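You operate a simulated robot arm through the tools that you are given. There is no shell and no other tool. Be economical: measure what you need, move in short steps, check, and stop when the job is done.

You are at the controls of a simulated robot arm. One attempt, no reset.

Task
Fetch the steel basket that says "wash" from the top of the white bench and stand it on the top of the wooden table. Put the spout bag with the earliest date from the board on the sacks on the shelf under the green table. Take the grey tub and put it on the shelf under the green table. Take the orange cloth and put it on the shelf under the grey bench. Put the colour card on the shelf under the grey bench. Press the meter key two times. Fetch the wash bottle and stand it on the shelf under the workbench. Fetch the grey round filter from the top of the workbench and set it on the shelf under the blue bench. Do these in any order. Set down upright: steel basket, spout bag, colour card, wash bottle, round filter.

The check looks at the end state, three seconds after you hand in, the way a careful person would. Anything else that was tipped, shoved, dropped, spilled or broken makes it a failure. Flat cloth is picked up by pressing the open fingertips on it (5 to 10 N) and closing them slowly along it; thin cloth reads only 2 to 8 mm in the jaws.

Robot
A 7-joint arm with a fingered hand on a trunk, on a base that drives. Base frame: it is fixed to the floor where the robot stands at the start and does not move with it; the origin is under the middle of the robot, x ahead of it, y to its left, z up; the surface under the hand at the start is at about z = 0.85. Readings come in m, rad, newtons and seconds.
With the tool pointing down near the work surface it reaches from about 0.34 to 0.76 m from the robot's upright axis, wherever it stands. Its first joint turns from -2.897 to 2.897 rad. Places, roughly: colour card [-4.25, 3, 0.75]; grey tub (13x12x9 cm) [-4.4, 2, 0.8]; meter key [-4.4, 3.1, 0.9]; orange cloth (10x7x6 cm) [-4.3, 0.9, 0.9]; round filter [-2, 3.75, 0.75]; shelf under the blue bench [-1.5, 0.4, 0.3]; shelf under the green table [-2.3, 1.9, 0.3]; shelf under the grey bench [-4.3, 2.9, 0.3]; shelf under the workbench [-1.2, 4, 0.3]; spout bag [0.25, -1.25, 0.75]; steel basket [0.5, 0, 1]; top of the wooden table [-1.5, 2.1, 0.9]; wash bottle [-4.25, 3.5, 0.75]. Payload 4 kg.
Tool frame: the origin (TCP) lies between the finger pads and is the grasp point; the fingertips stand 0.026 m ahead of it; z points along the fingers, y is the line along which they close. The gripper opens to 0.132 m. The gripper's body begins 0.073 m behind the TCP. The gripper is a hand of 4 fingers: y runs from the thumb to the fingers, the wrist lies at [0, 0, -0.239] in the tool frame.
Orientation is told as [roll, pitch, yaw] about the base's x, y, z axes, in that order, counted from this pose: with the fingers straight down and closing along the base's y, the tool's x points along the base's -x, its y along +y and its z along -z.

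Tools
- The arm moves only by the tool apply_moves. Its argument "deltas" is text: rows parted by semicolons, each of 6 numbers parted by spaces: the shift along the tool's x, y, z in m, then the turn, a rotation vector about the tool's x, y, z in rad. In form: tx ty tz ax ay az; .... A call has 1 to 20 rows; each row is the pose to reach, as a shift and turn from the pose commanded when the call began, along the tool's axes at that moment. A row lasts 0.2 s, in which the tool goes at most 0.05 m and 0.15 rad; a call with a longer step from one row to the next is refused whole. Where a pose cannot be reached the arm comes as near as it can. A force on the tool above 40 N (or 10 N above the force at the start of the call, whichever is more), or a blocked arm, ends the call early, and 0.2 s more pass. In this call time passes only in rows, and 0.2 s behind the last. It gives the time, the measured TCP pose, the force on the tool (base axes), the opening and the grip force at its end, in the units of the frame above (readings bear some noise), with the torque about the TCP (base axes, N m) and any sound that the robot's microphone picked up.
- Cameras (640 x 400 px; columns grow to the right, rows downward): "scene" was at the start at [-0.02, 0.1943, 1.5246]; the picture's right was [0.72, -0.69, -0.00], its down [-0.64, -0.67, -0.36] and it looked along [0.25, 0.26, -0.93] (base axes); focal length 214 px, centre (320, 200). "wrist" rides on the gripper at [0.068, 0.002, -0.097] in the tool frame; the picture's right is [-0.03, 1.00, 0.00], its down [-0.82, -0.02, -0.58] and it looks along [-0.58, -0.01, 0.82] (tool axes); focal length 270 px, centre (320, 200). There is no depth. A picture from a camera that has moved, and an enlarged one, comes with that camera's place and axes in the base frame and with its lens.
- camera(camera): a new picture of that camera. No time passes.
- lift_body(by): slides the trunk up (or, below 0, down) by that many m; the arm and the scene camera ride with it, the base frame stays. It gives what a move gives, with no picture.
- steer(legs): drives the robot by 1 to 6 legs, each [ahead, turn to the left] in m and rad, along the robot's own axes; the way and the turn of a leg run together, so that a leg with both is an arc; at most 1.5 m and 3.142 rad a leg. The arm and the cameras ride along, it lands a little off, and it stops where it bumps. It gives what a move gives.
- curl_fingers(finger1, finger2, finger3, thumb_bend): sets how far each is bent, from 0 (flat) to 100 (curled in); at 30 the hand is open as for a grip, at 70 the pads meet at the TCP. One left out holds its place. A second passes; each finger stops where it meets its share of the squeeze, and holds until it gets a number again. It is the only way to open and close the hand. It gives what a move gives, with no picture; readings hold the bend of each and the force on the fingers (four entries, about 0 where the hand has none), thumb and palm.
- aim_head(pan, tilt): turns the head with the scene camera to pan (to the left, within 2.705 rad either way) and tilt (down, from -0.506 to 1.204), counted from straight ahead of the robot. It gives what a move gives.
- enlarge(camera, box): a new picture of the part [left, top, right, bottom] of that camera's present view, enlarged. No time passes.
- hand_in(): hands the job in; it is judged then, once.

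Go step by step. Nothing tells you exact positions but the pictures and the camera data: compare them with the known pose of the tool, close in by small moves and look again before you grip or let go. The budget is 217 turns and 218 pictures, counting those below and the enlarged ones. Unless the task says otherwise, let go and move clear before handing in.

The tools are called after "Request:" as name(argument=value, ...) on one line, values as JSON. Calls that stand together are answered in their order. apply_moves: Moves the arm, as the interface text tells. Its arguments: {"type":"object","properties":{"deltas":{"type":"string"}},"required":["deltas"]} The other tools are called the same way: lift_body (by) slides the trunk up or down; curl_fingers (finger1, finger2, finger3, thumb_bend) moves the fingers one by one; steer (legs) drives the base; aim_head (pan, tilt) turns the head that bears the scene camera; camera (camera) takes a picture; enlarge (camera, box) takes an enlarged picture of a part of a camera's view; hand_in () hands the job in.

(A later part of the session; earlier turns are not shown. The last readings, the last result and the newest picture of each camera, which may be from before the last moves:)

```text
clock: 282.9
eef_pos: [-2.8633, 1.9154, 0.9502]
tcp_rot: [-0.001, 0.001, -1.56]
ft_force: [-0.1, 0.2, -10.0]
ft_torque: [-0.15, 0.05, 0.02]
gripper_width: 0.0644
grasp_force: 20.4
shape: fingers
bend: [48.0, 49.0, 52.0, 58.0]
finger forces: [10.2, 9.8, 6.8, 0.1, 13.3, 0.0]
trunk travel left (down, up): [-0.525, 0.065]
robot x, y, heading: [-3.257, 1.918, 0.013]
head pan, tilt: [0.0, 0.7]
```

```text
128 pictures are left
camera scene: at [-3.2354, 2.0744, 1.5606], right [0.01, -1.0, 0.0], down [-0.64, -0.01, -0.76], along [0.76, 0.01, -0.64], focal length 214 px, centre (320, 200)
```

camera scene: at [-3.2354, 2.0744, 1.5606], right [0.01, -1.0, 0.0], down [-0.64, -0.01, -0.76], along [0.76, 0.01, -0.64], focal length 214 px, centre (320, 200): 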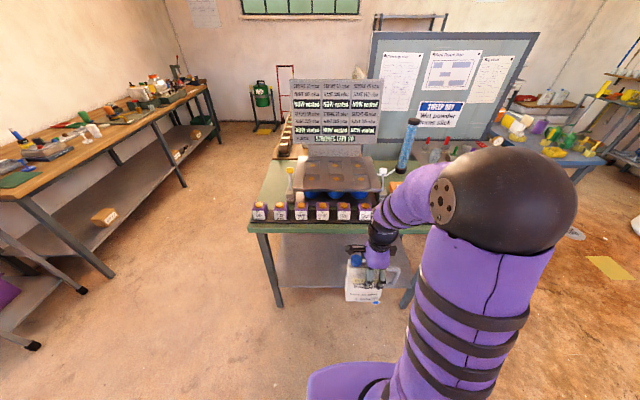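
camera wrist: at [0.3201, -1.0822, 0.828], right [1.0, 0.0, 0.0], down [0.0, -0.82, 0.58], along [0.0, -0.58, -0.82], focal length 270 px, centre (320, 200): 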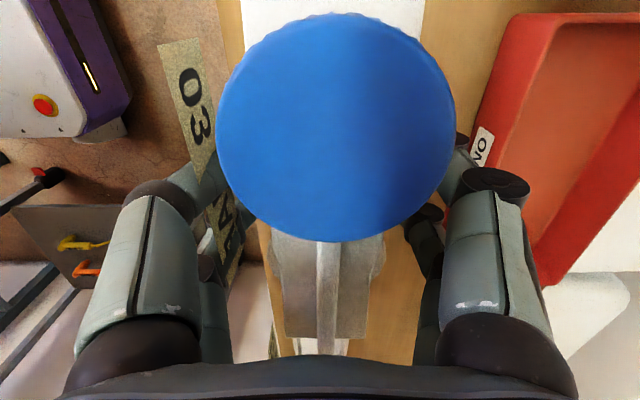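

The green table edge is at x≈-2.59. I drive forward slightly, lower the trunk by 0.5 and check shelf and clearance.

Request:
steer(legs=[[0.06, -0.015]])

Request:
lift_body(by=-0.4)

Request:
lift_body(by=-0.09)

Request:
aim_head(pan=-0.3, tilt=0.35)

Request:
camera(camera="scene")

Request:
camera(camera="wrist")

```text
clock: 283.9
eef_pos: [-2.8032, 1.9108, 0.9517]
tcp_rot: [-0.004, 0.002, -1.574]
ft_force: [0.2, 0.1, -9.9]
ft_torque: [-0.14, 0.03, -0.01]
gripper_width: 0.0642
grasp_force: 20.6
shape: fingers
bend: [48.0, 49.0, 52.0, 58.0]
finger forces: [10.7, 9.9, 7.1, 0.0, 13.7, 0.0]
trunk travel left (down, up): [-0.525, 0.065]
robot x, y, heading: [-3.1989, 1.919, 0.002]
head pan, tilt: [0.0, 0.7]
```

```text
clock: 287.7
eef_pos: [-2.8033, 1.9103, 0.5514]
tcp_rot: [-0.001, 0.001, -1.57]
ft_force: [0.0, -0.5, -10.4]
ft_torque: [-0.13, 0.07, -0.02]
gripper_width: 0.0641
grasp_force: 20.7
shape: fingers
bend: [48.0, 49.0, 52.0, 58.0]
finger forces: [10.7, 9.9, 7.1, 0.0, 13.5, 0.0]
trunk travel left (down, up): [-0.125, 0.465]
robot x, y, heading: [-3.1995, 1.9206, -0.003]
head pan, tilt: [0.0, 0.7]
```

```text
clock: 289.0
eef_pos: [-2.8037, 1.9116, 0.4614]
tcp_rot: [-0.003, 0.0, -1.571]
ft_force: [-1.0, 0.3, -10.8]
ft_torque: [-0.13, 0.05, -0.02]
gripper_width: 0.064
grasp_force: 20.8
shape: fingers
bend: [48.0, 49.0, 52.0, 58.0]
finger forces: [10.7, 10.0, 7.1, 0.1, 13.5, 0.0]
trunk travel left (down, up): [-0.035, 0.555]
robot x, y, heading: [-3.1992, 1.9221, 0.0]
head pan, tilt: [0.0, 0.7]
```

```text
clock: 289.8
eef_pos: [-2.8044, 1.9095, 0.4609]
tcp_rot: [-0.001, 0.0, -1.575]
ft_force: [-0.5, 0.0, -10.9]
ft_torque: [-0.12, 0.08, 0.03]
gripper_width: 0.0643
grasp_force: 20.4
shape: fingers
bend: [48.0, 49.0, 52.0, 58.0]
finger forces: [10.8, 9.9, 7.0, 0.0, 13.5, 0.0]
trunk travel left (down, up): [-0.035, 0.555]
robot x, y, heading: [-3.2046, 1.9161, -0.003]
head pan, tilt: [-0.3, 0.351]
```

```text
127 pictures are left
camera scene: at [-3.1697, 2.0469, 1.1019], right [-0.3, -0.95, 0.0], down [-0.33, 0.1, -0.94], along [0.9, -0.28, -0.34], focal length 214 px, centre (320, 200)
```

scene: 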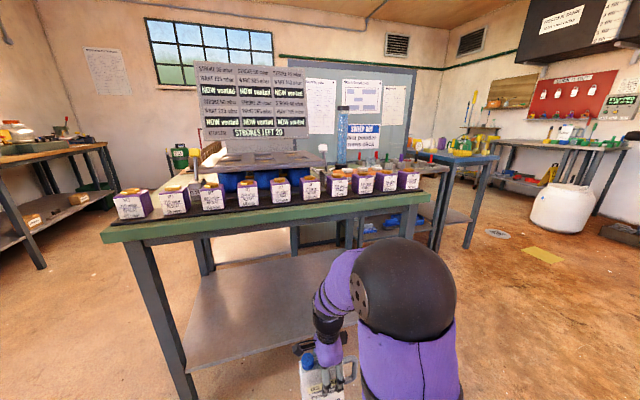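

```text
126 pictures are left
camera wrist: at [-2.802, 1.9778, 0.5574], right [1.0, -0.03, 0.0], down [-0.02, -0.82, 0.58], along [-0.02, -0.58, -0.82], focal length 270 px, centre (320, 200)
```

wrist: 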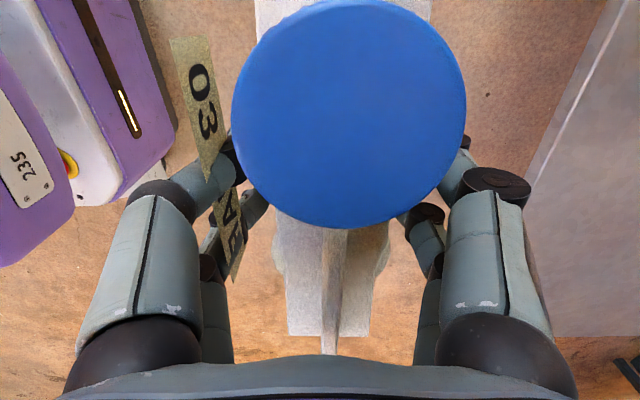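

The shelf edge is at x≈-2.58, underside of the table about 0.79. I push the bag in to x≈-2.48 at this height.

Request:
apply_moves(deltas="0 0.045 0 0 0 0; 0 0.09 0 0 0 0; 0 0.135 0 0 0 0; 0 0.18 0 0 0 0; 0 0.22 0 0 0 0; 0 0.26 0 0 0 0; 0 0.3 0 0 0 0; 0 0.325 0 0 0 0; 0 0.325 0 0 0 0")

Request:
camera(camera="scene")

Request:
enlarge(camera="scene", box=[240, 240, 420, 380])

```text
clock: 291.8
eef_pos: [-2.477, 1.9082, 0.4618]
tcp_rot: [-0.001, 0.0, -1.575]
ft_force: [-0.5, 0.0, -0.2]
ft_torque: [-0.01, -0.04, -0.02]
gripper_width: 0.0233
grasp_force: 0.1
shape: fingers
bend: [60.0, 60.0, 61.0, 66.0]
finger forces: [0.0, 0.1, 0.1, 0.0, 0.0, 0.0]
trunk travel left (down, up): [-0.035, 0.555]
robot x, y, heading: [-3.2028, 1.924, -0.002]
head pan, tilt: [-0.3, 0.351]
```

```text
125 pictures are left
camera scene: at [-3.1697, 2.0469, 1.1019], right [-0.3, -0.95, 0.0], down [-0.33, 0.1, -0.94], along [0.9, -0.28, -0.34], focal length 214 px, centre (320, 200)
```

scene: 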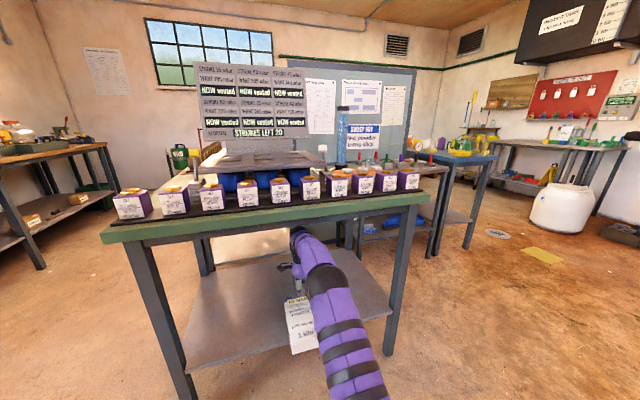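

```text
2.86 times, centred on (330, 310) of scene
camera zoom: at [-3.1697, 2.0469, 1.1019], right [-0.3, -0.95, 0.0], down [-0.33, 0.1, -0.94], along [0.9, -0.28, -0.34], focal length 613 px, centre (291, -114)
```

zoom: 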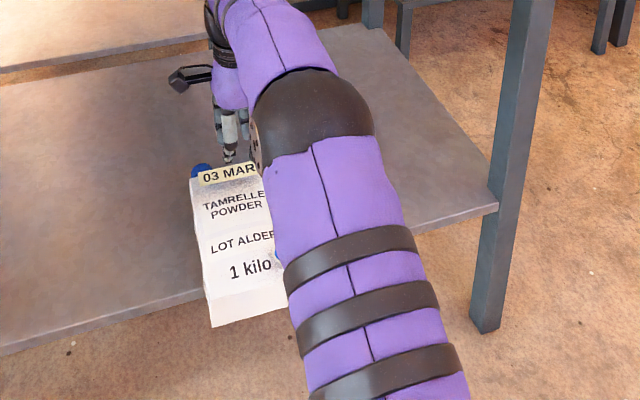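

The bag has slipped out at the shelf edge; I look at it at once before any time passes.

Request:
camera(camera="wrist")

Request:
enlarge(camera="scene", box=[270, 270, 350, 370])

```text
123 pictures are left
camera wrist: at [-2.4752, 1.9764, 0.5576], right [1.0, -0.03, 0.0], down [-0.02, -0.82, 0.58], along [-0.02, -0.58, -0.82], focal length 270 px, centre (320, 200)
```

wrist: 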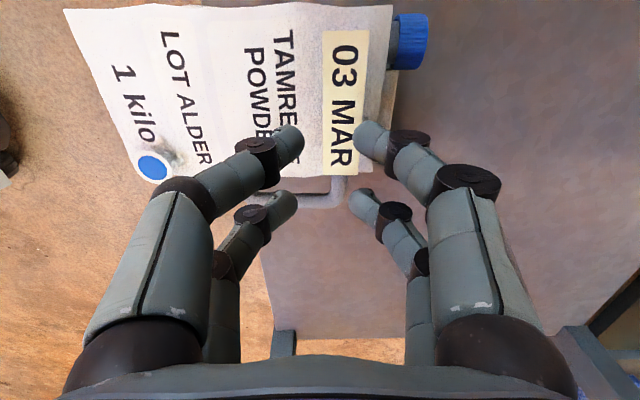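

```text
4.00 times, centred on (310, 320) of scene
camera zoom: at [-3.1697, 2.0469, 1.1019], right [-0.3, -0.95, 0.0], down [-0.33, 0.1, -0.94], along [0.9, -0.28, -0.34], focal length 858 px, centre (360, -280)
```

zoom: 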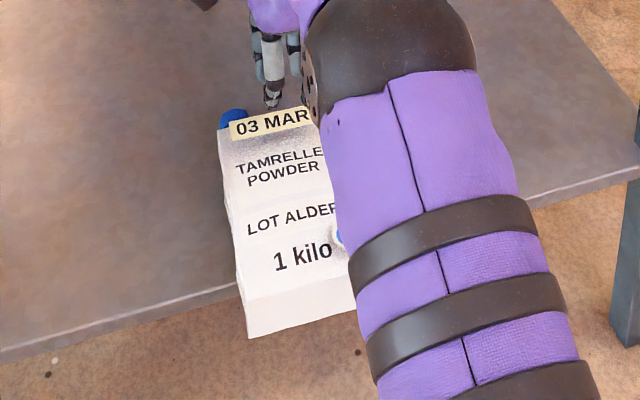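

Luckily the bag lies on its back on the shelf, its foot slightly over the edge, not fallen. I withdraw the hand straight back and look again.

Request:
apply_moves(deltas="0 0 -0.03 0 0 0; 0 -0.03 -0.03 0 0 0; 0 -0.07 -0.03 0 0 0; 0 -0.11 -0.03 0 0 0; 0 -0.15 -0.03 0 0 0; 0 -0.19 -0.03 0 0 0; 0 -0.23 -0.03 0 0 0; 0 -0.27 -0.03 0 0 0; 0 -0.3 -0.03 0 0 0")

Request:
camera(camera="scene")

Request:
enlarge(camera="scene", box=[240, 270, 360, 370])

Request:
camera(camera="wrist")

```text
clock: 293.8
eef_pos: [-2.7778, 1.9104, 0.491]
tcp_rot: [-0.001, 0.001, -1.575]
ft_force: [-0.6, -0.5, -0.3]
ft_torque: [0.0, 0.0, 0.0]
gripper_width: 0.0229
grasp_force: 0.0
shape: fingers
bend: [60.0, 60.0, 61.0, 66.0]
finger forces: [0.1, 0.0, 0.0, 0.1, 0.0, 0.0]
trunk travel left (down, up): [-0.035, 0.555]
robot x, y, heading: [-3.2001, 1.922, 0.0]
head pan, tilt: [-0.3, 0.351]
```

```text
121 pictures are left
camera scene: at [-3.1699, 2.0469, 1.102], right [-0.3, -0.95, 0.0], down [-0.33, 0.1, -0.94], along [0.9, -0.28, -0.34], focal length 214 px, centre (320, 200)
```

scene: 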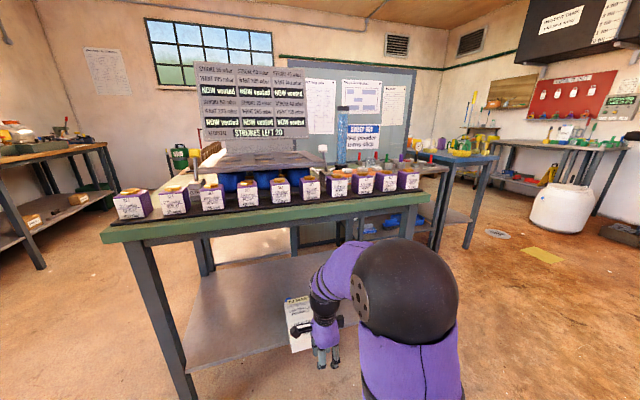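

```text
4.00 times, centred on (300, 320) of scene
camera zoom: at [-3.1699, 2.0469, 1.102], right [-0.3, -0.95, 0.0], down [-0.33, 0.1, -0.94], along [0.9, -0.28, -0.34], focal length 858 px, centre (400, -280)
```

zoom: 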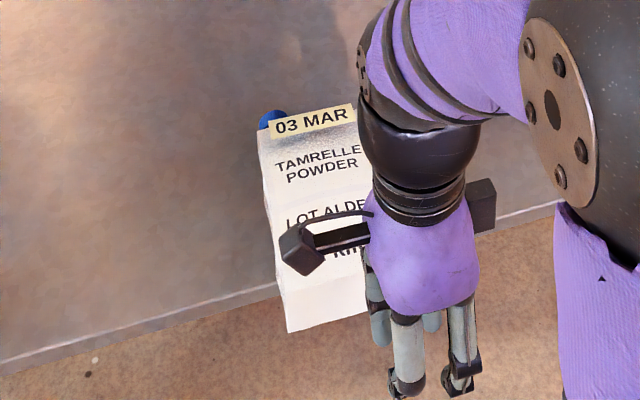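

```text
119 pictures are left
camera wrist: at [-2.7767, 1.9777, 0.5873], right [1.0, -0.03, 0.0], down [-0.02, -0.82, 0.58], along [-0.02, -0.58, -0.82], focal length 270 px, centre (320, 200)
```

wrist: 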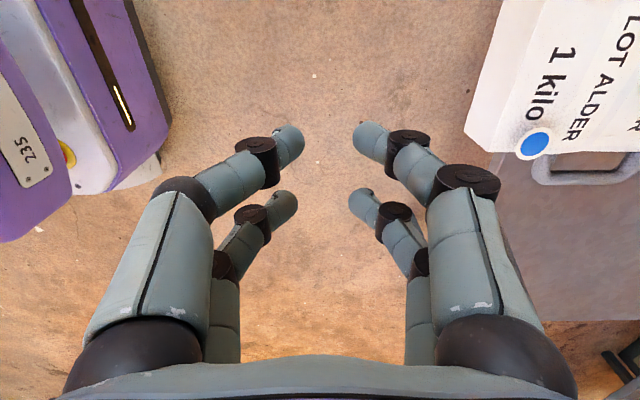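

The bag is stable. I turn the hand back so it closes sideways and shift left to see the bag clearly.

Request:
apply_moves(deltas="0 0 0 0 0 -0.15; 0 0 0 0 0 -0.3; 0 0 0 0 0 -0.45; 0 0 0 0 0 -0.6; 0 0 0 0 0 -0.75; 0 0 0 0 0 -0.9; 0 0 0 0 0 -1.05; 0 0 0 0 0 -1.2; 0 0 0 0 0 -1.35; 0 0 0 0 0 -1.5; 0 0 0 0 0 -1.57; 0 0 0 0 0 -1.57")

Request:
curl_fingers(finger1=32, finger2=32, finger3=32, thumb_bend=32)

Request:
camera(camera="wrist")

Request:
apply_moves(deltas="0 0.045 0 0 0 0; 0 0.09 0 0 0 0; 0 0.135 0 0 0 0; 0 0.18 0 0 0 0; 0 0.22 0 0 0 0; 0 0.26 0 0 0 0")

Request:
enlarge(camera="scene", box=[220, 240, 420, 380])

```text
clock: 296.4
eef_pos: [-2.7784, 1.9103, 0.491]
tcp_rot: [0.0, 0.002, -0.001]
ft_force: [-0.1, -0.5, 0.5]
ft_torque: [0.01, -0.03, 0.0]
gripper_width: 0.0228
grasp_force: 0.0
shape: fingers
bend: [60.0, 60.0, 61.0, 66.0]
finger forces: [0.0, 0.0, 0.1, 0.0, 0.0, 0.0]
trunk travel left (down, up): [-0.035, 0.555]
robot x, y, heading: [-3.1986, 1.9192, -0.007]
head pan, tilt: [-0.3, 0.351]
```

```text
clock: 297.4
eef_pos: [-2.779, 1.91, 0.4912]
tcp_rot: [0.0, 0.002, -0.002]
ft_force: [-0.2, 0.8, -0.9]
ft_torque: [0.0, -0.03, -0.02]
gripper_width: 0.1259
grasp_force: 0.0
shape: fingers
bend: [32.0, 32.0, 32.0, 32.0]
finger forces: [0.0, 0.0, 0.0, 0.1, 0.1, 0.1]
trunk travel left (down, up): [-0.035, 0.555]
robot x, y, heading: [-3.2013, 1.9185, -0.005]
head pan, tilt: [-0.3, 0.351]
```

```text
118 pictures are left
camera wrist: at [-2.8476, 1.9114, 0.5879], right [0.03, 1.0, 0.0], down [0.82, -0.02, 0.58], along [0.58, -0.02, -0.82], focal length 270 px, centre (320, 200)
```

wrist: 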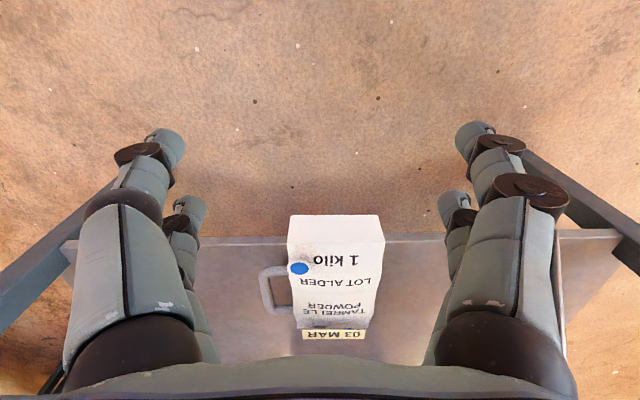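

```text
clock: 298.8
eef_pos: [-2.7794, 2.1697, 0.491]
tcp_rot: [0.0, 0.002, -0.003]
ft_force: [0.1, 0.2, 0.2]
ft_torque: [0.01, 0.02, 0.02]
gripper_width: 0.1261
grasp_force: 0.1
shape: fingers
bend: [32.0, 32.0, 32.0, 32.0]
finger forces: [0.0, 0.1, 0.0, 0.1, 0.0, 0.0]
trunk travel left (down, up): [-0.035, 0.555]
robot x, y, heading: [-3.1985, 1.9209, -0.003]
head pan, tilt: [-0.3, 0.351]
```

```text
2.86 times, centred on (320, 310) of scene
camera zoom: at [-3.1702, 2.0467, 1.102], right [-0.3, -0.95, 0.0], down [-0.33, 0.1, -0.94], along [0.9, -0.28, -0.34], focal length 613 px, centre (320, -114)
```

zoom: 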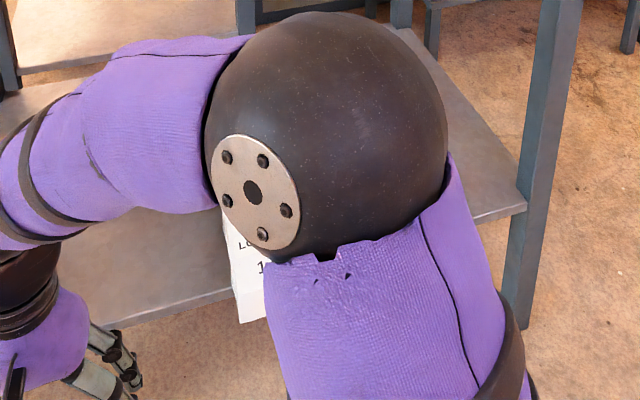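

The bag lies neatly along x with its foot about 3.5 cm over the edge. To stand it up I plan to grip its sides from above and pitch the hand to point forward; first I test that pose empty, beside the bag.

Request:
apply_moves(deltas="-0.03 0 0.03 0 0 0; -0.07 0 0.05 0 0 0; -0.11 0 0.05 0 0 0; -0.15 0 0.05 0 0 0; -0.19 0 0.05 0 0 0; -0.22 0 0.05 0 0 0; -0.22 0 0.05 0 -0.15 0; -0.22 0 0.05 0 -0.3 0; -0.22 0 0.05 0 -0.45 0; -0.22 0 0.05 0 -0.6 0; -0.22 0 0.05 0 -0.75 0; -0.22 0 0.05 0 -0.9 0; -0.22 0 0.05 0 -1.05 0; -0.22 0 0.05 0 -1.2 0; -0.22 0 0.05 0 -1.35 0; -0.22 0 0.05 0 -1.5 0; -0.22 0 0.05 0 -1.57 0; -0.22 0 0.05 0 -1.57 0")

Request:
camera(camera="scene")

Request:
camera(camera="wrist")

```text
clock: 302.6
eef_pos: [-2.5581, 2.1704, 0.441]
tcp_rot: [-0.281, -1.57, 0.282]
ft_force: [0.2, -0.4, -0.1]
ft_torque: [0.0, -0.01, 0.0]
gripper_width: 0.1263
grasp_force: 0.1
shape: fingers
bend: [32.0, 32.0, 32.0, 32.0]
finger forces: [0.0, 0.0, 0.1, 0.0, 0.0, 0.1]
trunk travel left (down, up): [-0.035, 0.555]
robot x, y, heading: [-3.2005, 1.9231, -0.004]
head pan, tilt: [-0.3, 0.351]
```

```text
116 pictures are left
camera scene: at [-3.1702, 2.047, 1.102], right [-0.3, -0.95, 0.0], down [-0.33, 0.1, -0.94], along [0.9, -0.28, -0.34], focal length 214 px, centre (320, 200)
```

scene: 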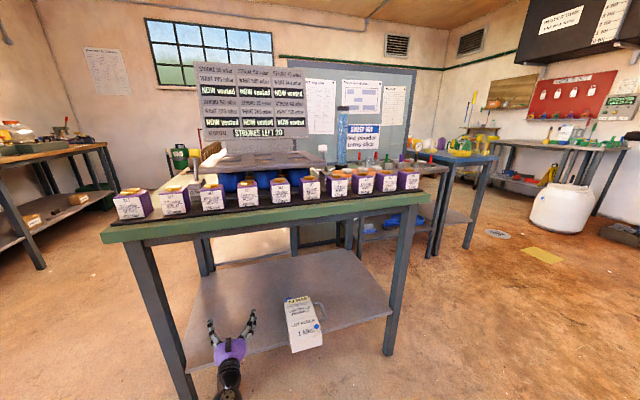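

```text
115 pictures are left
camera wrist: at [-2.6553, 2.1709, 0.3723], right [0.0, 1.0, 0.02], down [-0.58, -0.02, 0.82], along [0.82, -0.02, 0.58], focal length 270 px, centre (320, 200)
```

wrist: 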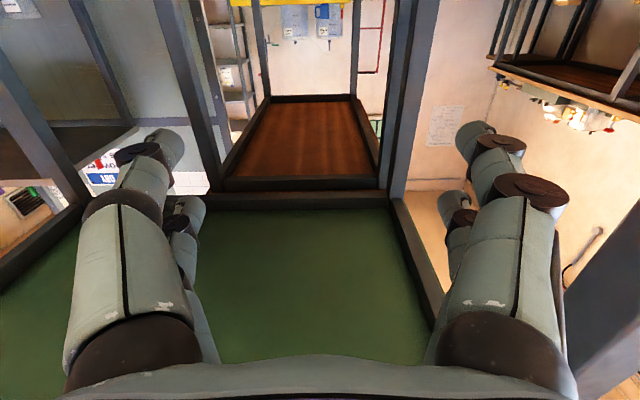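

The forward-pointing pose is reachable. I test lowering it to z≈0.38, then return to pointing down beside the bag.

Request:
apply_moves(deltas="0.03 0 0 0 0 0; 0.06 0 0 0 0 0; 0.06 0 0 0 0 0")

Request:
enlarge(camera="scene", box=[180, 270, 360, 400])

```text
clock: 303.4
eef_pos: [-2.5583, 2.1696, 0.3791]
tcp_rot: [-0.095, -1.567, 0.091]
ft_force: [-0.1, 0.1, -0.5]
ft_torque: [0.02, 0.02, 0.0]
gripper_width: 0.1261
grasp_force: 0.1
shape: fingers
bend: [32.0, 32.0, 32.0, 32.0]
finger forces: [0.1, 0.0, 0.0, 0.1, 0.0, 0.0]
trunk travel left (down, up): [-0.035, 0.555]
robot x, y, heading: [-3.2016, 1.9191, -0.007]
head pan, tilt: [-0.3, 0.351]
```

```text
3.08 times, centred on (270, 335) of scene
camera zoom: at [-3.1701, 2.047, 1.102], right [-0.3, -0.95, 0.0], down [-0.33, 0.1, -0.94], along [0.9, -0.28, -0.34], focal length 660 px, centre (474, -215)
```

zoom: 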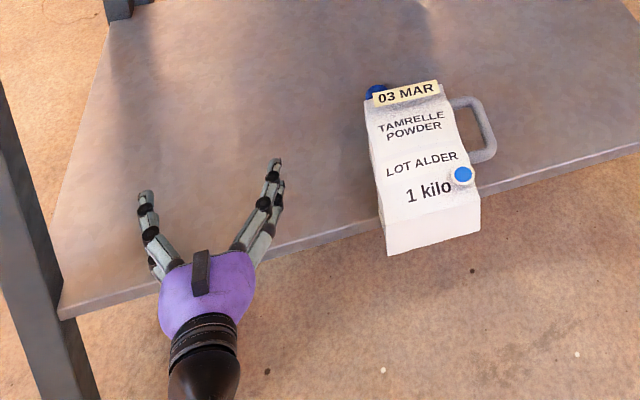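

Good. I raise, turn the hand back down, and then go over the bag's lower half.

Request:
apply_moves(deltas="-0.04 0 0 0 0 0; -0.07 0 0 0 0 0; -0.07 0 0 0 0.15 0; -0.07 0 0 0 0.3 0; -0.07 0 0 0 0.45 0; -0.07 0 0 0 0.6 0; -0.07 0 0 0 0.75 0; -0.07 0 0 0 0.9 0; -0.07 0 0 0 1.05 0; -0.07 0 0 0 1.2 0; -0.07 0 0 0 1.35 0; -0.07 0 0 0 1.5 0; -0.07 0 0 0 1.57 0; -0.07 0 0 0 1.57 0")

Request:
apply_moves(deltas="0 -0.045 0 0 0 0; 0 -0.09 0 0 0 0; 0 -0.135 0 0 0 0; 0 -0.18 0 0 0 0; 0 -0.22 0 0 0 0; 0 -0.25 0 0 0 0; 0 -0.25 0 0 0 0")

Request:
camera(camera="wrist")

Request:
camera(camera="scene")

```text
clock: 306.4
eef_pos: [-2.5583, 2.1694, 0.4512]
tcp_rot: [0.001, 0.003, -0.003]
ft_force: [-0.2, -0.1, -0.2]
ft_torque: [0.03, -0.01, 0.01]
gripper_width: 0.1262
grasp_force: 0.1
shape: fingers
bend: [32.0, 32.0, 32.0, 32.0]
finger forces: [0.0, 0.0, 0.1, 0.0, 0.0, 0.0]
trunk travel left (down, up): [-0.035, 0.555]
robot x, y, heading: [-3.2003, 1.9209, -0.002]
head pan, tilt: [-0.3, 0.351]
```

```text
clock: 308.0
eef_pos: [-2.5589, 1.9189, 0.4519]
tcp_rot: [0.0, 0.002, -0.004]
ft_force: [0.5, 0.5, 0.1]
ft_torque: [-0.01, -0.02, 0.03]
gripper_width: 0.1264
grasp_force: 0.0
shape: fingers
bend: [32.0, 32.0, 32.0, 32.0]
finger forces: [0.0, 0.0, 0.0, 0.0, 0.1, 0.0]
trunk travel left (down, up): [-0.035, 0.555]
robot x, y, heading: [-3.1991, 1.921, 0.002]
head pan, tilt: [-0.3, 0.351]
```

```text
113 pictures are left
camera wrist: at [-2.6275, 1.9205, 0.5476], right [0.03, 1.0, 0.0], down [0.82, -0.02, 0.58], along [0.58, -0.02, -0.82], focal length 270 px, centre (320, 200)
```

wrist: 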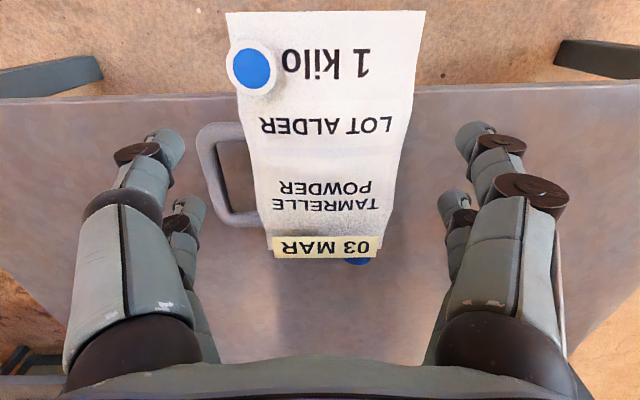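

```text
112 pictures are left
camera scene: at [-3.1701, 2.0469, 1.102], right [-0.3, -0.95, 0.0], down [-0.33, 0.1, -0.94], along [0.9, -0.28, -0.34], focal length 214 px, centre (320, 200)
```

scene: 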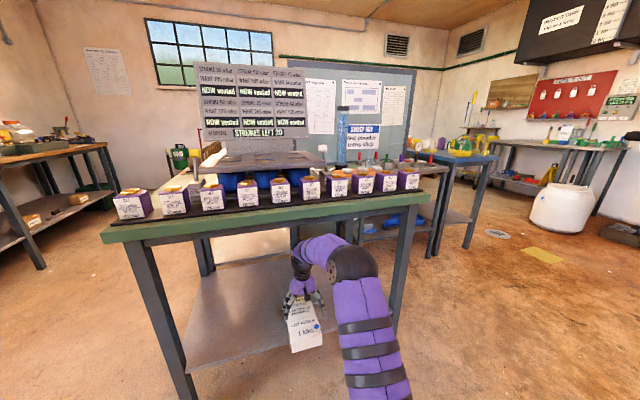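

The bag is longer than I reckoned (about 0.21), handle between h≈0.07 and 0.18. I open a bit more and lower so one finger of the right side goes into the handle's hole and the other below it.

Request:
curl_fingers(finger1=28, finger2=28, finger3=28, thumb_bend=28)

Request:
apply_moves(deltas="-0.0115 0.001 0.02 0 0 0; -0.0115 0.001 0.04 0 0 0; -0.0115 0.001 0.055 0 0 0; -0.0115 0.001 0.055 0 0 0")

Request:
camera(camera="wrist")

Request:
enlarge(camera="scene", box=[250, 250, 370, 360])

```text
clock: 309.0
eef_pos: [-2.5583, 1.9197, 0.4514]
tcp_rot: [0.0, 0.002, -0.004]
ft_force: [0.0, 0.9, 0.0]
ft_torque: [0.0, 0.0, 0.02]
gripper_width: 0.1367
grasp_force: 0.1
shape: fingers
bend: [28.0, 28.0, 28.0, 28.0]
finger forces: [0.1, 0.1, 0.0, 0.0, 0.0, 0.0]
trunk travel left (down, up): [-0.035, 0.555]
robot x, y, heading: [-3.2012, 1.9173, 0.0]
head pan, tilt: [-0.3, 0.351]
```

```text
clock: 310.0
eef_pos: [-2.5465, 1.9211, 0.3949]
tcp_rot: [0.0, 0.002, -0.004]
ft_force: [-0.1, -0.8, 0.5]
ft_torque: [-0.01, -0.02, -0.03]
gripper_width: 0.1371
grasp_force: 0.0
shape: fingers
bend: [28.0, 28.0, 28.0, 28.0]
finger forces: [0.1, 0.1, 0.1, 0.0, 0.0, 0.1]
trunk travel left (down, up): [-0.035, 0.555]
robot x, y, heading: [-3.2028, 1.9191, -0.004]
head pan, tilt: [-0.3, 0.351]
```

```text
111 pictures are left
camera wrist: at [-2.616, 1.9219, 0.4921], right [0.03, 1.0, 0.0], down [0.82, -0.02, 0.58], along [0.58, -0.02, -0.82], focal length 270 px, centre (320, 200)
```

wrist: 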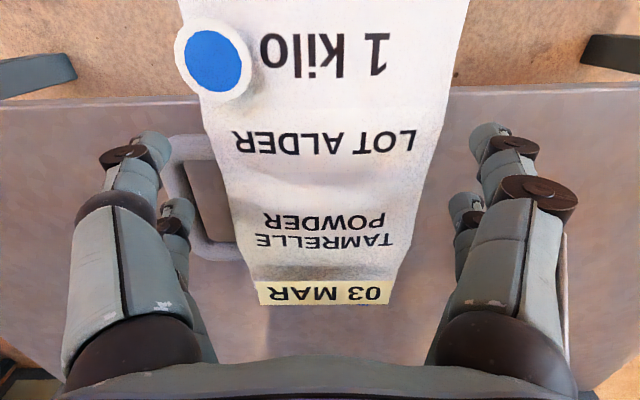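

```text
3.64 times, centred on (310, 305) of scene
camera zoom: at [-3.1701, 2.0469, 1.102], right [-0.3, -0.95, 0.0], down [-0.33, 0.1, -0.94], along [0.9, -0.28, -0.34], focal length 780 px, centre (356, -182)
```

zoom: 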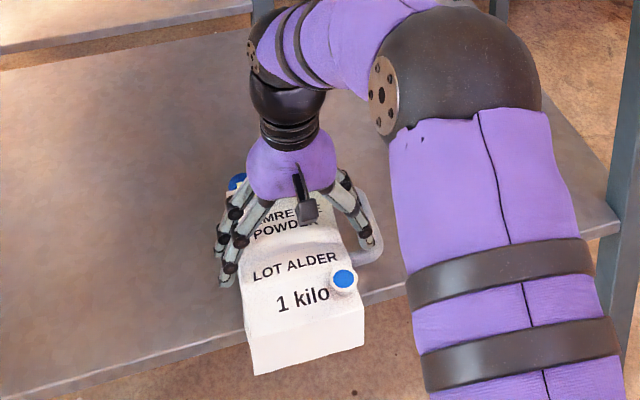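

The fingers line up with the gap on either side of the handle's lower bar. I descend slowly.

Request:
apply_moves(deltas="0 -0.002 0.012 0 0 0; 0 -0.002 0.024 0 0 0; 0 -0.002 0.024 0 0 0")

Request:
camera(camera="wrist")

```text
clock: 310.8
eef_pos: [-2.5461, 1.917, 0.371]
tcp_rot: [-0.001, 0.002, -0.004]
ft_force: [-0.2, 0.6, 0.4]
ft_torque: [0.04, -0.01, 0.01]
gripper_width: 0.137
grasp_force: 0.1
shape: fingers
bend: [28.0, 28.0, 28.0, 28.0]
finger forces: [0.1, 0.1, 0.2, 0.0, 0.0, 0.0]
trunk travel left (down, up): [-0.035, 0.555]
robot x, y, heading: [-3.1967, 1.9228, -0.005]
head pan, tilt: [-0.3, 0.351]
```

```text
109 pictures are left
camera wrist: at [-2.6156, 1.9191, 0.468], right [0.03, 1.0, 0.0], down [0.82, -0.02, 0.58], along [0.58, -0.02, -0.82], focal length 270 px, centre (320, 200)
```

wrist: 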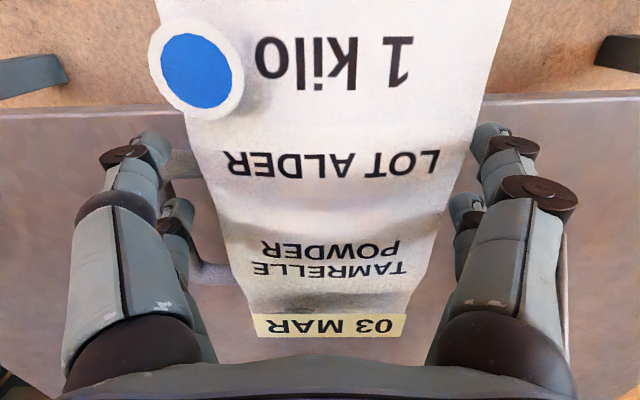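

No contact; I go down another 2.4 cm.

Request:
apply_moves(deltas="0 0 0.012 0 0 0; 0 0 0.024 0 0 0; 0 0 0.024 0 0 0")

Request:
camera(camera="wrist")

Request:
enlarge(camera="scene", box=[250, 250, 370, 360])

```text
clock: 311.6
eef_pos: [-2.5466, 1.9196, 0.3497]
tcp_rot: [0.003, -0.002, -0.005]
ft_force: [2.1, 8.1, 17.8]
ft_torque: [0.82, 0.01, -0.08]
gripper_width: 0.1447
grasp_force: 7.9
shape: fingers
bend: [26.0, 26.0, 28.0, 28.0]
finger forces: [7.8, 7.1, 0.5, 0.0, 0.3, 0.1]
trunk travel left (down, up): [-0.035, 0.555]
robot x, y, heading: [-3.1981, 1.9214, -0.001]
head pan, tilt: [-0.3, 0.351]
```

```text
108 pictures are left
camera wrist: at [-2.6158, 1.9202, 0.4458], right [0.03, 1.0, 0.0], down [0.81, -0.02, 0.58], along [0.58, -0.02, -0.81], focal length 270 px, centre (320, 200)
```

wrist: 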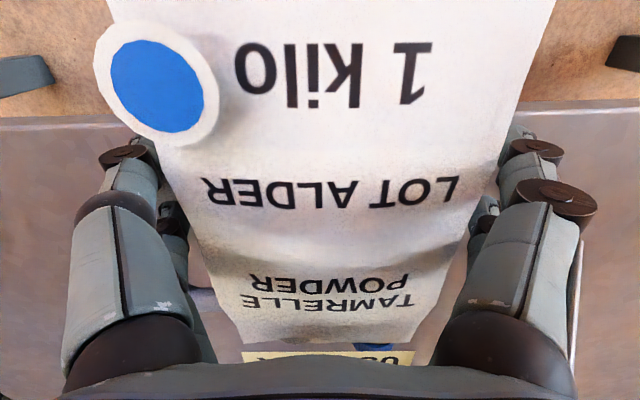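

```text
3.64 times, centred on (310, 305) of scene
camera zoom: at [-3.1712, 2.047, 1.1022], right [-0.3, -0.95, 0.0], down [-0.33, 0.1, -0.94], along [0.9, -0.28, -0.34], focal length 780 px, centre (356, -182)
```

zoom: 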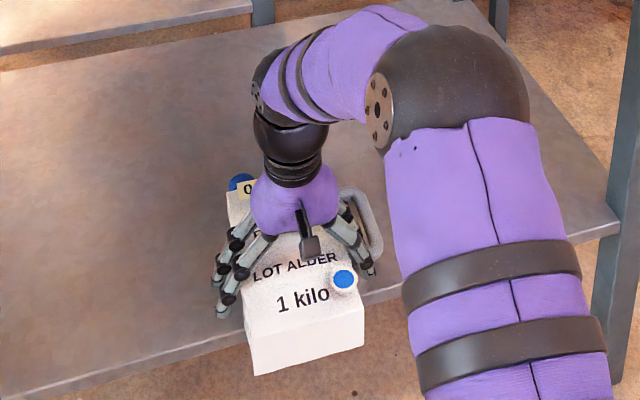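

The left-side fingers press on the bag's edge. I rise 1 cm, shift 6 mm left and lower again.

Request:
apply_moves(deltas="0 0 -0.012 0 0 0; 0 0.006 -0.012 0 0 0; 0 0.006 0 0 0 0; 0 0.006 0 0 0 0")

Request:
camera(camera="wrist")

```text
clock: 312.6
eef_pos: [-2.5472, 1.9232, 0.3493]
tcp_rot: [-0.001, -0.002, -0.003]
ft_force: [-1.2, -5.2, 18.4]
ft_torque: [-0.57, 0.05, -0.03]
gripper_width: 0.1435
grasp_force: 8.5
shape: fingers
bend: [27.0, 27.0, 26.0, 27.0]
finger forces: [1.8, 1.5, 5.7, 0.0, 8.0, 0.0]
trunk travel left (down, up): [-0.035, 0.555]
robot x, y, heading: [-3.2005, 1.9231, 0.002]
head pan, tilt: [-0.3, 0.351]
```

```text
106 pictures are left
camera wrist: at [-2.6163, 1.9247, 0.4458], right [0.03, 1.0, 0.0], down [0.81, -0.02, 0.58], along [0.58, -0.02, -0.82], focal length 270 px, centre (320, 200)
```

wrist: 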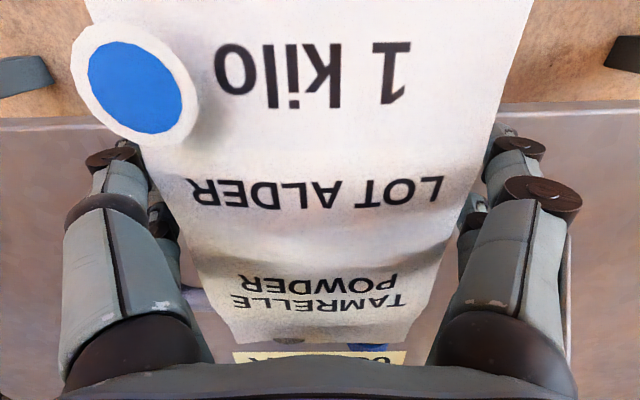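

Now the other side presses, so it needs a bit more opening. I rise, open wider and lower centred.

Request:
apply_moves(deltas="0 -0.002 -0.014 0 0 0; 0 -0.002 -0.014 0 0 0")

Request:
curl_fingers(finger1=22, finger2=22, finger3=22, thumb_bend=22)

Request:
apply_moves(deltas="0 0 0.01 0 0 0; 0 0 0.018 0 0 0; 0 0 0.018 0 0 0")

```text
clock: 313.2
eef_pos: [-2.5472, 1.9226, 0.3617]
tcp_rot: [-0.001, 0.003, -0.003]
ft_force: [-0.9, 0.6, 0.5]
ft_torque: [0.0, -0.02, 0.01]
gripper_width: 0.1381
grasp_force: 0.1
shape: fingers
bend: [28.0, 28.0, 28.0, 28.0]
finger forces: [0.3, 0.0, 0.0, 0.0, 0.0, 0.0]
trunk travel left (down, up): [-0.035, 0.555]
robot x, y, heading: [-3.1992, 1.9198, -0.004]
head pan, tilt: [-0.3, 0.351]
```

```text
clock: 314.2
eef_pos: [-2.548, 1.9225, 0.3621]
tcp_rot: [-0.001, 0.002, -0.003]
ft_force: [-0.2, 1.0, -0.8]
ft_torque: [-0.01, 0.01, 0.01]
gripper_width: 0.1492
grasp_force: 0.0
shape: fingers
bend: [22.0, 22.0, 22.0, 22.0]
finger forces: [0.1, 0.0, 0.0, 0.0, 0.0, 0.0]
trunk travel left (down, up): [-0.035, 0.555]
robot x, y, heading: [-3.1974, 1.921, -0.003]
head pan, tilt: [-0.3, 0.351]
```

```text
clock: 315.0
eef_pos: [-2.5475, 1.9217, 0.3454]
tcp_rot: [0.001, 0.0, -0.005]
ft_force: [-0.1, 1.7, 10.8]
ft_torque: [0.12, 0.02, -0.02]
gripper_width: 0.1531
grasp_force: 4.2
shape: fingers
bend: [21.0, 21.0, 22.0, 22.0]
finger forces: [3.3, 2.7, 2.3, 0.0, 1.7, 0.1]
trunk travel left (down, up): [-0.035, 0.555]
robot x, y, heading: [-3.2004, 1.9204, -0.003]
head pan, tilt: [-0.3, 0.351]
```

Both sides are lightly seated on the bag. I close to grip its sides here.

Request:
apply_moves(deltas="0 0 -0.003 0 0 0; 0 0 -0.003 0 0 0")

Request:
curl_fingers(finger1=60, finger2=60, finger3=60, thumb_bend=60)

Request:
camera(camera="wrist")

Request:
enlarge(camera="scene", box=[250, 250, 370, 360])

```text
clock: 315.6
eef_pos: [-2.5475, 1.9222, 0.3468]
tcp_rot: [0.0, 0.003, -0.004]
ft_force: [1.9, 1.7, 2.0]
ft_torque: [0.03, 0.08, -0.07]
gripper_width: 0.1529
grasp_force: 2.5
shape: fingers
bend: [21.0, 21.0, 22.0, 22.0]
finger forces: [2.2, 1.7, 1.3, 0.1, 0.7, 0.1]
trunk travel left (down, up): [-0.035, 0.555]
robot x, y, heading: [-3.1993, 1.9226, -0.01]
head pan, tilt: [-0.3, 0.351]
```

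```text
clock: 316.6
eef_pos: [-2.5473, 1.9223, 0.3471]
tcp_rot: [-0.001, 0.001, -0.004]
ft_force: [-1.6, -4.6, 1.7]
ft_torque: [-0.93, -0.06, -0.17]
gripper_width: 0.1244
grasp_force: 43.0
shape: fingers
bend: [53.0, 53.0, 55.0, 54.0]
finger forces: [19.2, 18.8, 10.3, 0.0, 37.5, 0.0]
trunk travel left (down, up): [-0.035, 0.555]
robot x, y, heading: [-3.2026, 1.9233, -0.006]
head pan, tilt: [-0.3, 0.351]
```

```text
105 pictures are left
camera wrist: at [-2.6163, 1.9233, 0.4433], right [0.03, 1.0, 0.0], down [0.82, -0.02, 0.58], along [0.58, -0.02, -0.82], focal length 270 px, centre (320, 200)
```

wrist: 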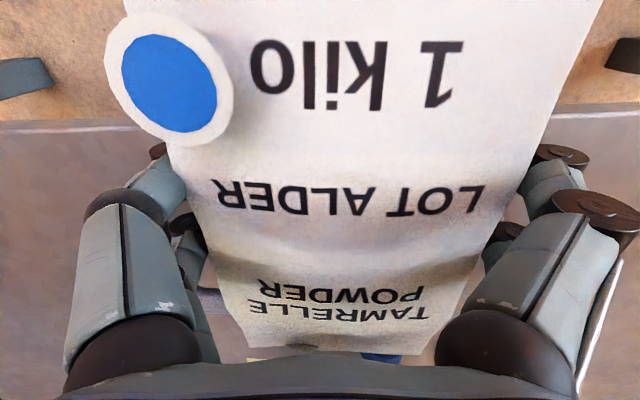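

```text
3.64 times, centred on (310, 305) of scene
camera zoom: at [-3.1702, 2.0468, 1.102], right [-0.3, -0.95, 0.0], down [-0.33, 0.1, -0.94], along [0.9, -0.28, -0.34], focal length 780 px, centre (356, -182)
```

zoom: 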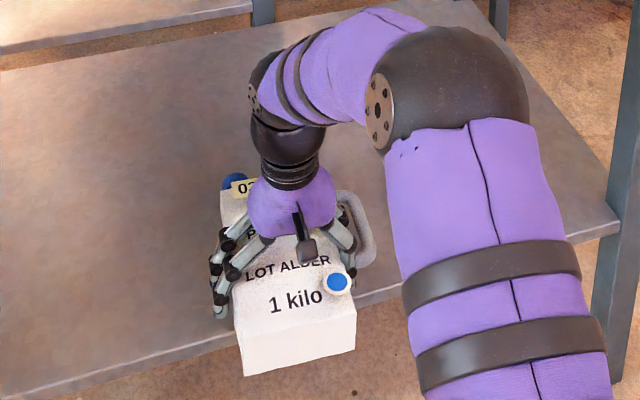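

Strong grip on the sides. I lift 6 cm slowly and check.

Request:
apply_moves(deltas="0 0 -0.01 0 0 0; 0 0 -0.02 0 0 0; 0 0 -0.03 0 0 0; 0 0 -0.045 0 0 0; 0 0 -0.06 0 0 0; 0 0 -0.06 0 0 0")

Request:
camera(camera="wrist")

Request:
enlarge(camera="scene", box=[250, 250, 370, 360])

```text
clock: 318.0
eef_pos: [-2.5472, 1.9228, 0.4064]
tcp_rot: [-0.001, 0.004, -0.005]
ft_force: [0.4, -0.4, -10.7]
ft_torque: [-0.07, 0.2, -0.01]
gripper_width: 0.1246
grasp_force: 46.1
shape: fingers
bend: [53.0, 53.0, 54.0, 54.0]
finger forces: [24.7, 19.1, 10.3, 0.1, 37.8, 0.0]
trunk travel left (down, up): [-0.035, 0.555]
robot x, y, heading: [-3.1976, 1.9211, -0.001]
head pan, tilt: [-0.3, 0.351]
```

```text
103 pictures are left
camera wrist: at [-2.6155, 1.9234, 0.5027], right [0.03, 1.0, 0.0], down [0.82, -0.02, 0.57], along [0.57, -0.02, -0.82], focal length 270 px, centre (320, 200)
```

wrist: 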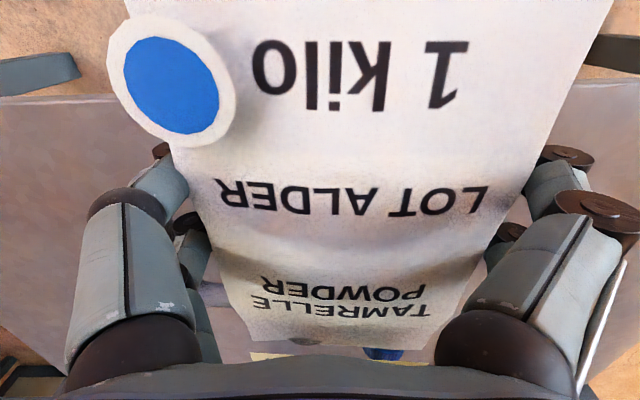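

```text
3.64 times, centred on (310, 305) of scene
camera zoom: at [-3.1693, 2.0469, 1.1019], right [-0.3, -0.95, 0.0], down [-0.33, 0.1, -0.94], along [0.9, -0.28, -0.34], focal length 780 px, centre (356, -182)
```

zoom: 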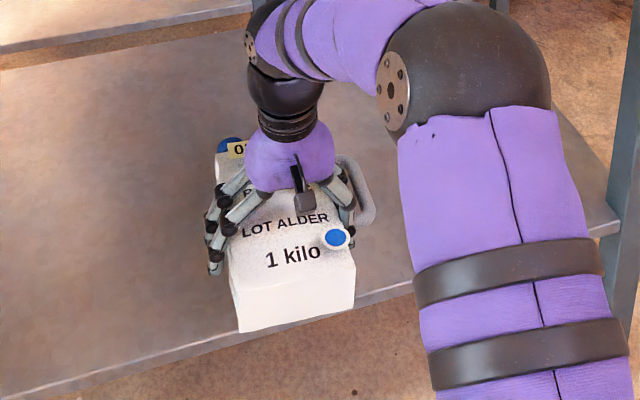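

The bag is lifted level. I raise it to z≈0.46 and pitch the hand forward to stand the bag upright.

Request:
apply_moves(deltas="0 0 -0.03 0 0 0; -0.015 0 -0.055 0 0 0; -0.015 0 -0.055 0 -0.12 0; -0.015 0 -0.055 0 -0.24 0; -0.015 0 -0.055 0 -0.36 0; -0.015 0 -0.055 0 -0.48 0; -0.015 0 -0.055 0 -0.6 0; -0.015 0 -0.055 0 -0.72 0; -0.015 0 -0.055 0 -0.84 0; -0.015 0 -0.055 0 -0.96 0; -0.015 0 -0.055 0 -1.08 0; -0.015 0 -0.055 0 -1.2 0; -0.015 0 -0.055 0 -1.32 0; -0.015 0 -0.055 0 -1.44 0; -0.015 0 -0.055 0 -1.57 0; -0.015 0 -0.055 0 -1.57 0")

Request:
camera(camera="scene")

Request:
enlarge(camera="scene", box=[220, 240, 380, 380])

```text
clock: 321.4
eef_pos: [-2.5322, 1.9218, 0.4608]
tcp_rot: [-0.207, -1.567, 0.205]
ft_force: [0.6, 0.0, -10.2]
ft_torque: [-0.08, 0.15, 0.01]
gripper_width: 0.1244
grasp_force: 43.7
shape: fingers
bend: [53.0, 53.0, 53.0, 54.0]
finger forces: [25.1, 18.1, 9.5, 0.0, 35.3, 0.1]
trunk travel left (down, up): [-0.035, 0.555]
robot x, y, heading: [-3.2003, 1.9168, -0.002]
head pan, tilt: [-0.3, 0.351]
```

```text
101 pictures are left
camera scene: at [-3.1694, 2.0469, 1.1019], right [-0.3, -0.95, 0.0], down [-0.33, 0.1, -0.94], along [0.9, -0.28, -0.34], focal length 214 px, centre (320, 200)
```

scene: 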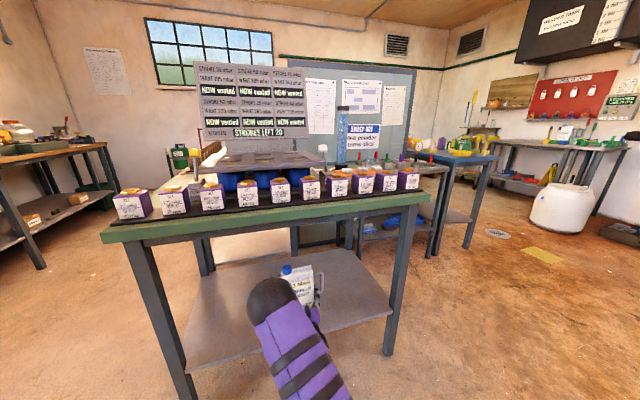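

```text
2.86 times, centred on (300, 310) of scene
camera zoom: at [-3.1694, 2.0469, 1.1019], right [-0.3, -0.95, 0.0], down [-0.33, 0.1, -0.94], along [0.9, -0.28, -0.34], focal length 613 px, centre (377, -114)
```

zoom: 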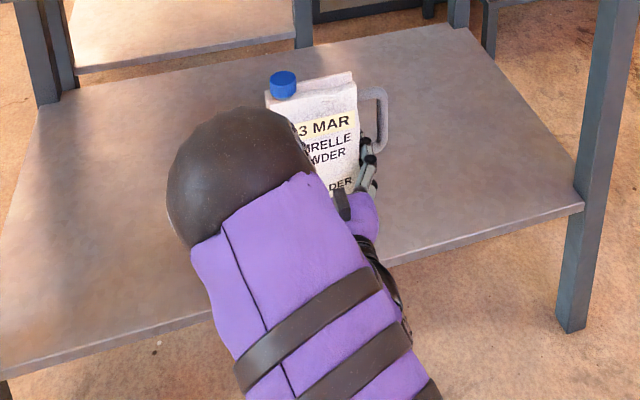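

The bag is upright in the hand. I lower it: 6 cm, then small steps to contact.

Request:
apply_moves(deltas="0.03 0 0.01 0 0 0; 0.06 0 0.01 0 0 0; 0.06 0 0.01 0 0 0")

Request:
apply_moves(deltas="0.005 0 0 0 0 0; 0.008 0 0 0 0 0; 0.008 0 0 0 0 0")

Request:
enlarge(camera="scene", box=[220, 240, 380, 380])

```text
clock: 322.2
eef_pos: [-2.5227, 1.9216, 0.4012]
tcp_rot: [-0.066, -1.567, 0.065]
ft_force: [-0.3, -0.2, -11.1]
ft_torque: [-0.12, 0.14, 0.0]
gripper_width: 0.1244
grasp_force: 43.8
shape: fingers
bend: [53.0, 53.0, 53.0, 54.0]
finger forces: [25.0, 17.8, 9.4, 0.0, 35.2, 0.1]
trunk travel left (down, up): [-0.035, 0.555]
robot x, y, heading: [-3.2015, 1.9213, 0.001]
head pan, tilt: [-0.3, 0.351]
```

```text
clock: 323.0
eef_pos: [-2.5217, 1.9214, 0.3928]
tcp_rot: [-0.092, -1.569, 0.091]
ft_force: [0.5, -0.1, -10.7]
ft_torque: [-0.08, 0.1, 0.02]
gripper_width: 0.1245
grasp_force: 43.5
shape: fingers
bend: [53.0, 53.0, 53.0, 54.0]
finger forces: [24.9, 17.8, 9.4, 0.0, 35.3, 0.0]
trunk travel left (down, up): [-0.035, 0.555]
robot x, y, heading: [-3.2043, 1.9217, -0.001]
head pan, tilt: [-0.3, 0.351]
```

```text
2.86 times, centred on (300, 310) of scene
camera zoom: at [-3.1693, 2.0469, 1.1019], right [-0.3, -0.95, 0.0], down [-0.33, 0.1, -0.94], along [0.9, -0.28, -0.34], focal length 613 px, centre (377, -114)
```

zoom: 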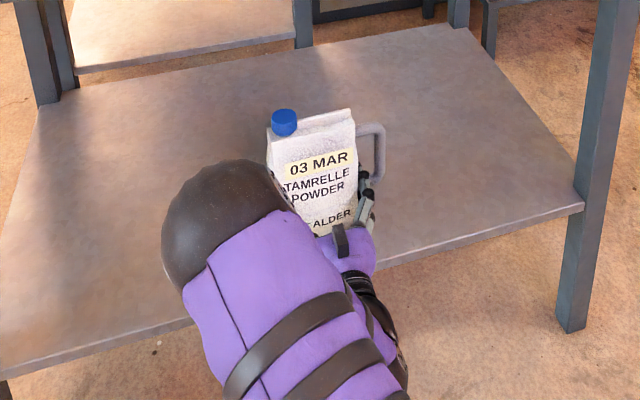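

Request:
apply_moves(deltas="0.004 0 0 0 0 0; 0.007 0 0 0 0 0; 0.007 0 0 0 0 0")

Request:
apply_moves(deltas="0.004 0 0 0 0 0; 0.004 0 0 0 0 0")

```text
clock: 323.8
eef_pos: [-2.5233, 1.9225, 0.386]
tcp_rot: [-0.189, -1.566, 0.189]
ft_force: [-0.6, -0.7, -11.0]
ft_torque: [-0.13, 0.11, 0.0]
gripper_width: 0.1246
grasp_force: 43.0
shape: fingers
bend: [53.0, 53.0, 53.0, 54.0]
finger forces: [25.0, 17.8, 9.4, 0.0, 35.1, 0.0]
trunk travel left (down, up): [-0.035, 0.555]
robot x, y, heading: [-3.2027, 1.9213, -0.005]
head pan, tilt: [-0.3, 0.351]
```

```text
clock: 324.4
eef_pos: [-2.5229, 1.9225, 0.3835]
tcp_rot: [-0.818, -1.57, 0.812]
ft_force: [-2.3, 0.5, -2.5]
ft_torque: [-0.42, -0.02, -0.08]
gripper_width: 0.1243
grasp_force: 43.7
shape: fingers
bend: [53.0, 53.0, 53.0, 54.0]
finger forces: [23.4, 19.5, 9.1, 0.0, 35.2, 0.0]
trunk travel left (down, up): [-0.035, 0.555]
robot x, y, heading: [-3.1989, 1.9229, -0.005]
head pan, tilt: [-0.3, 0.351]
```

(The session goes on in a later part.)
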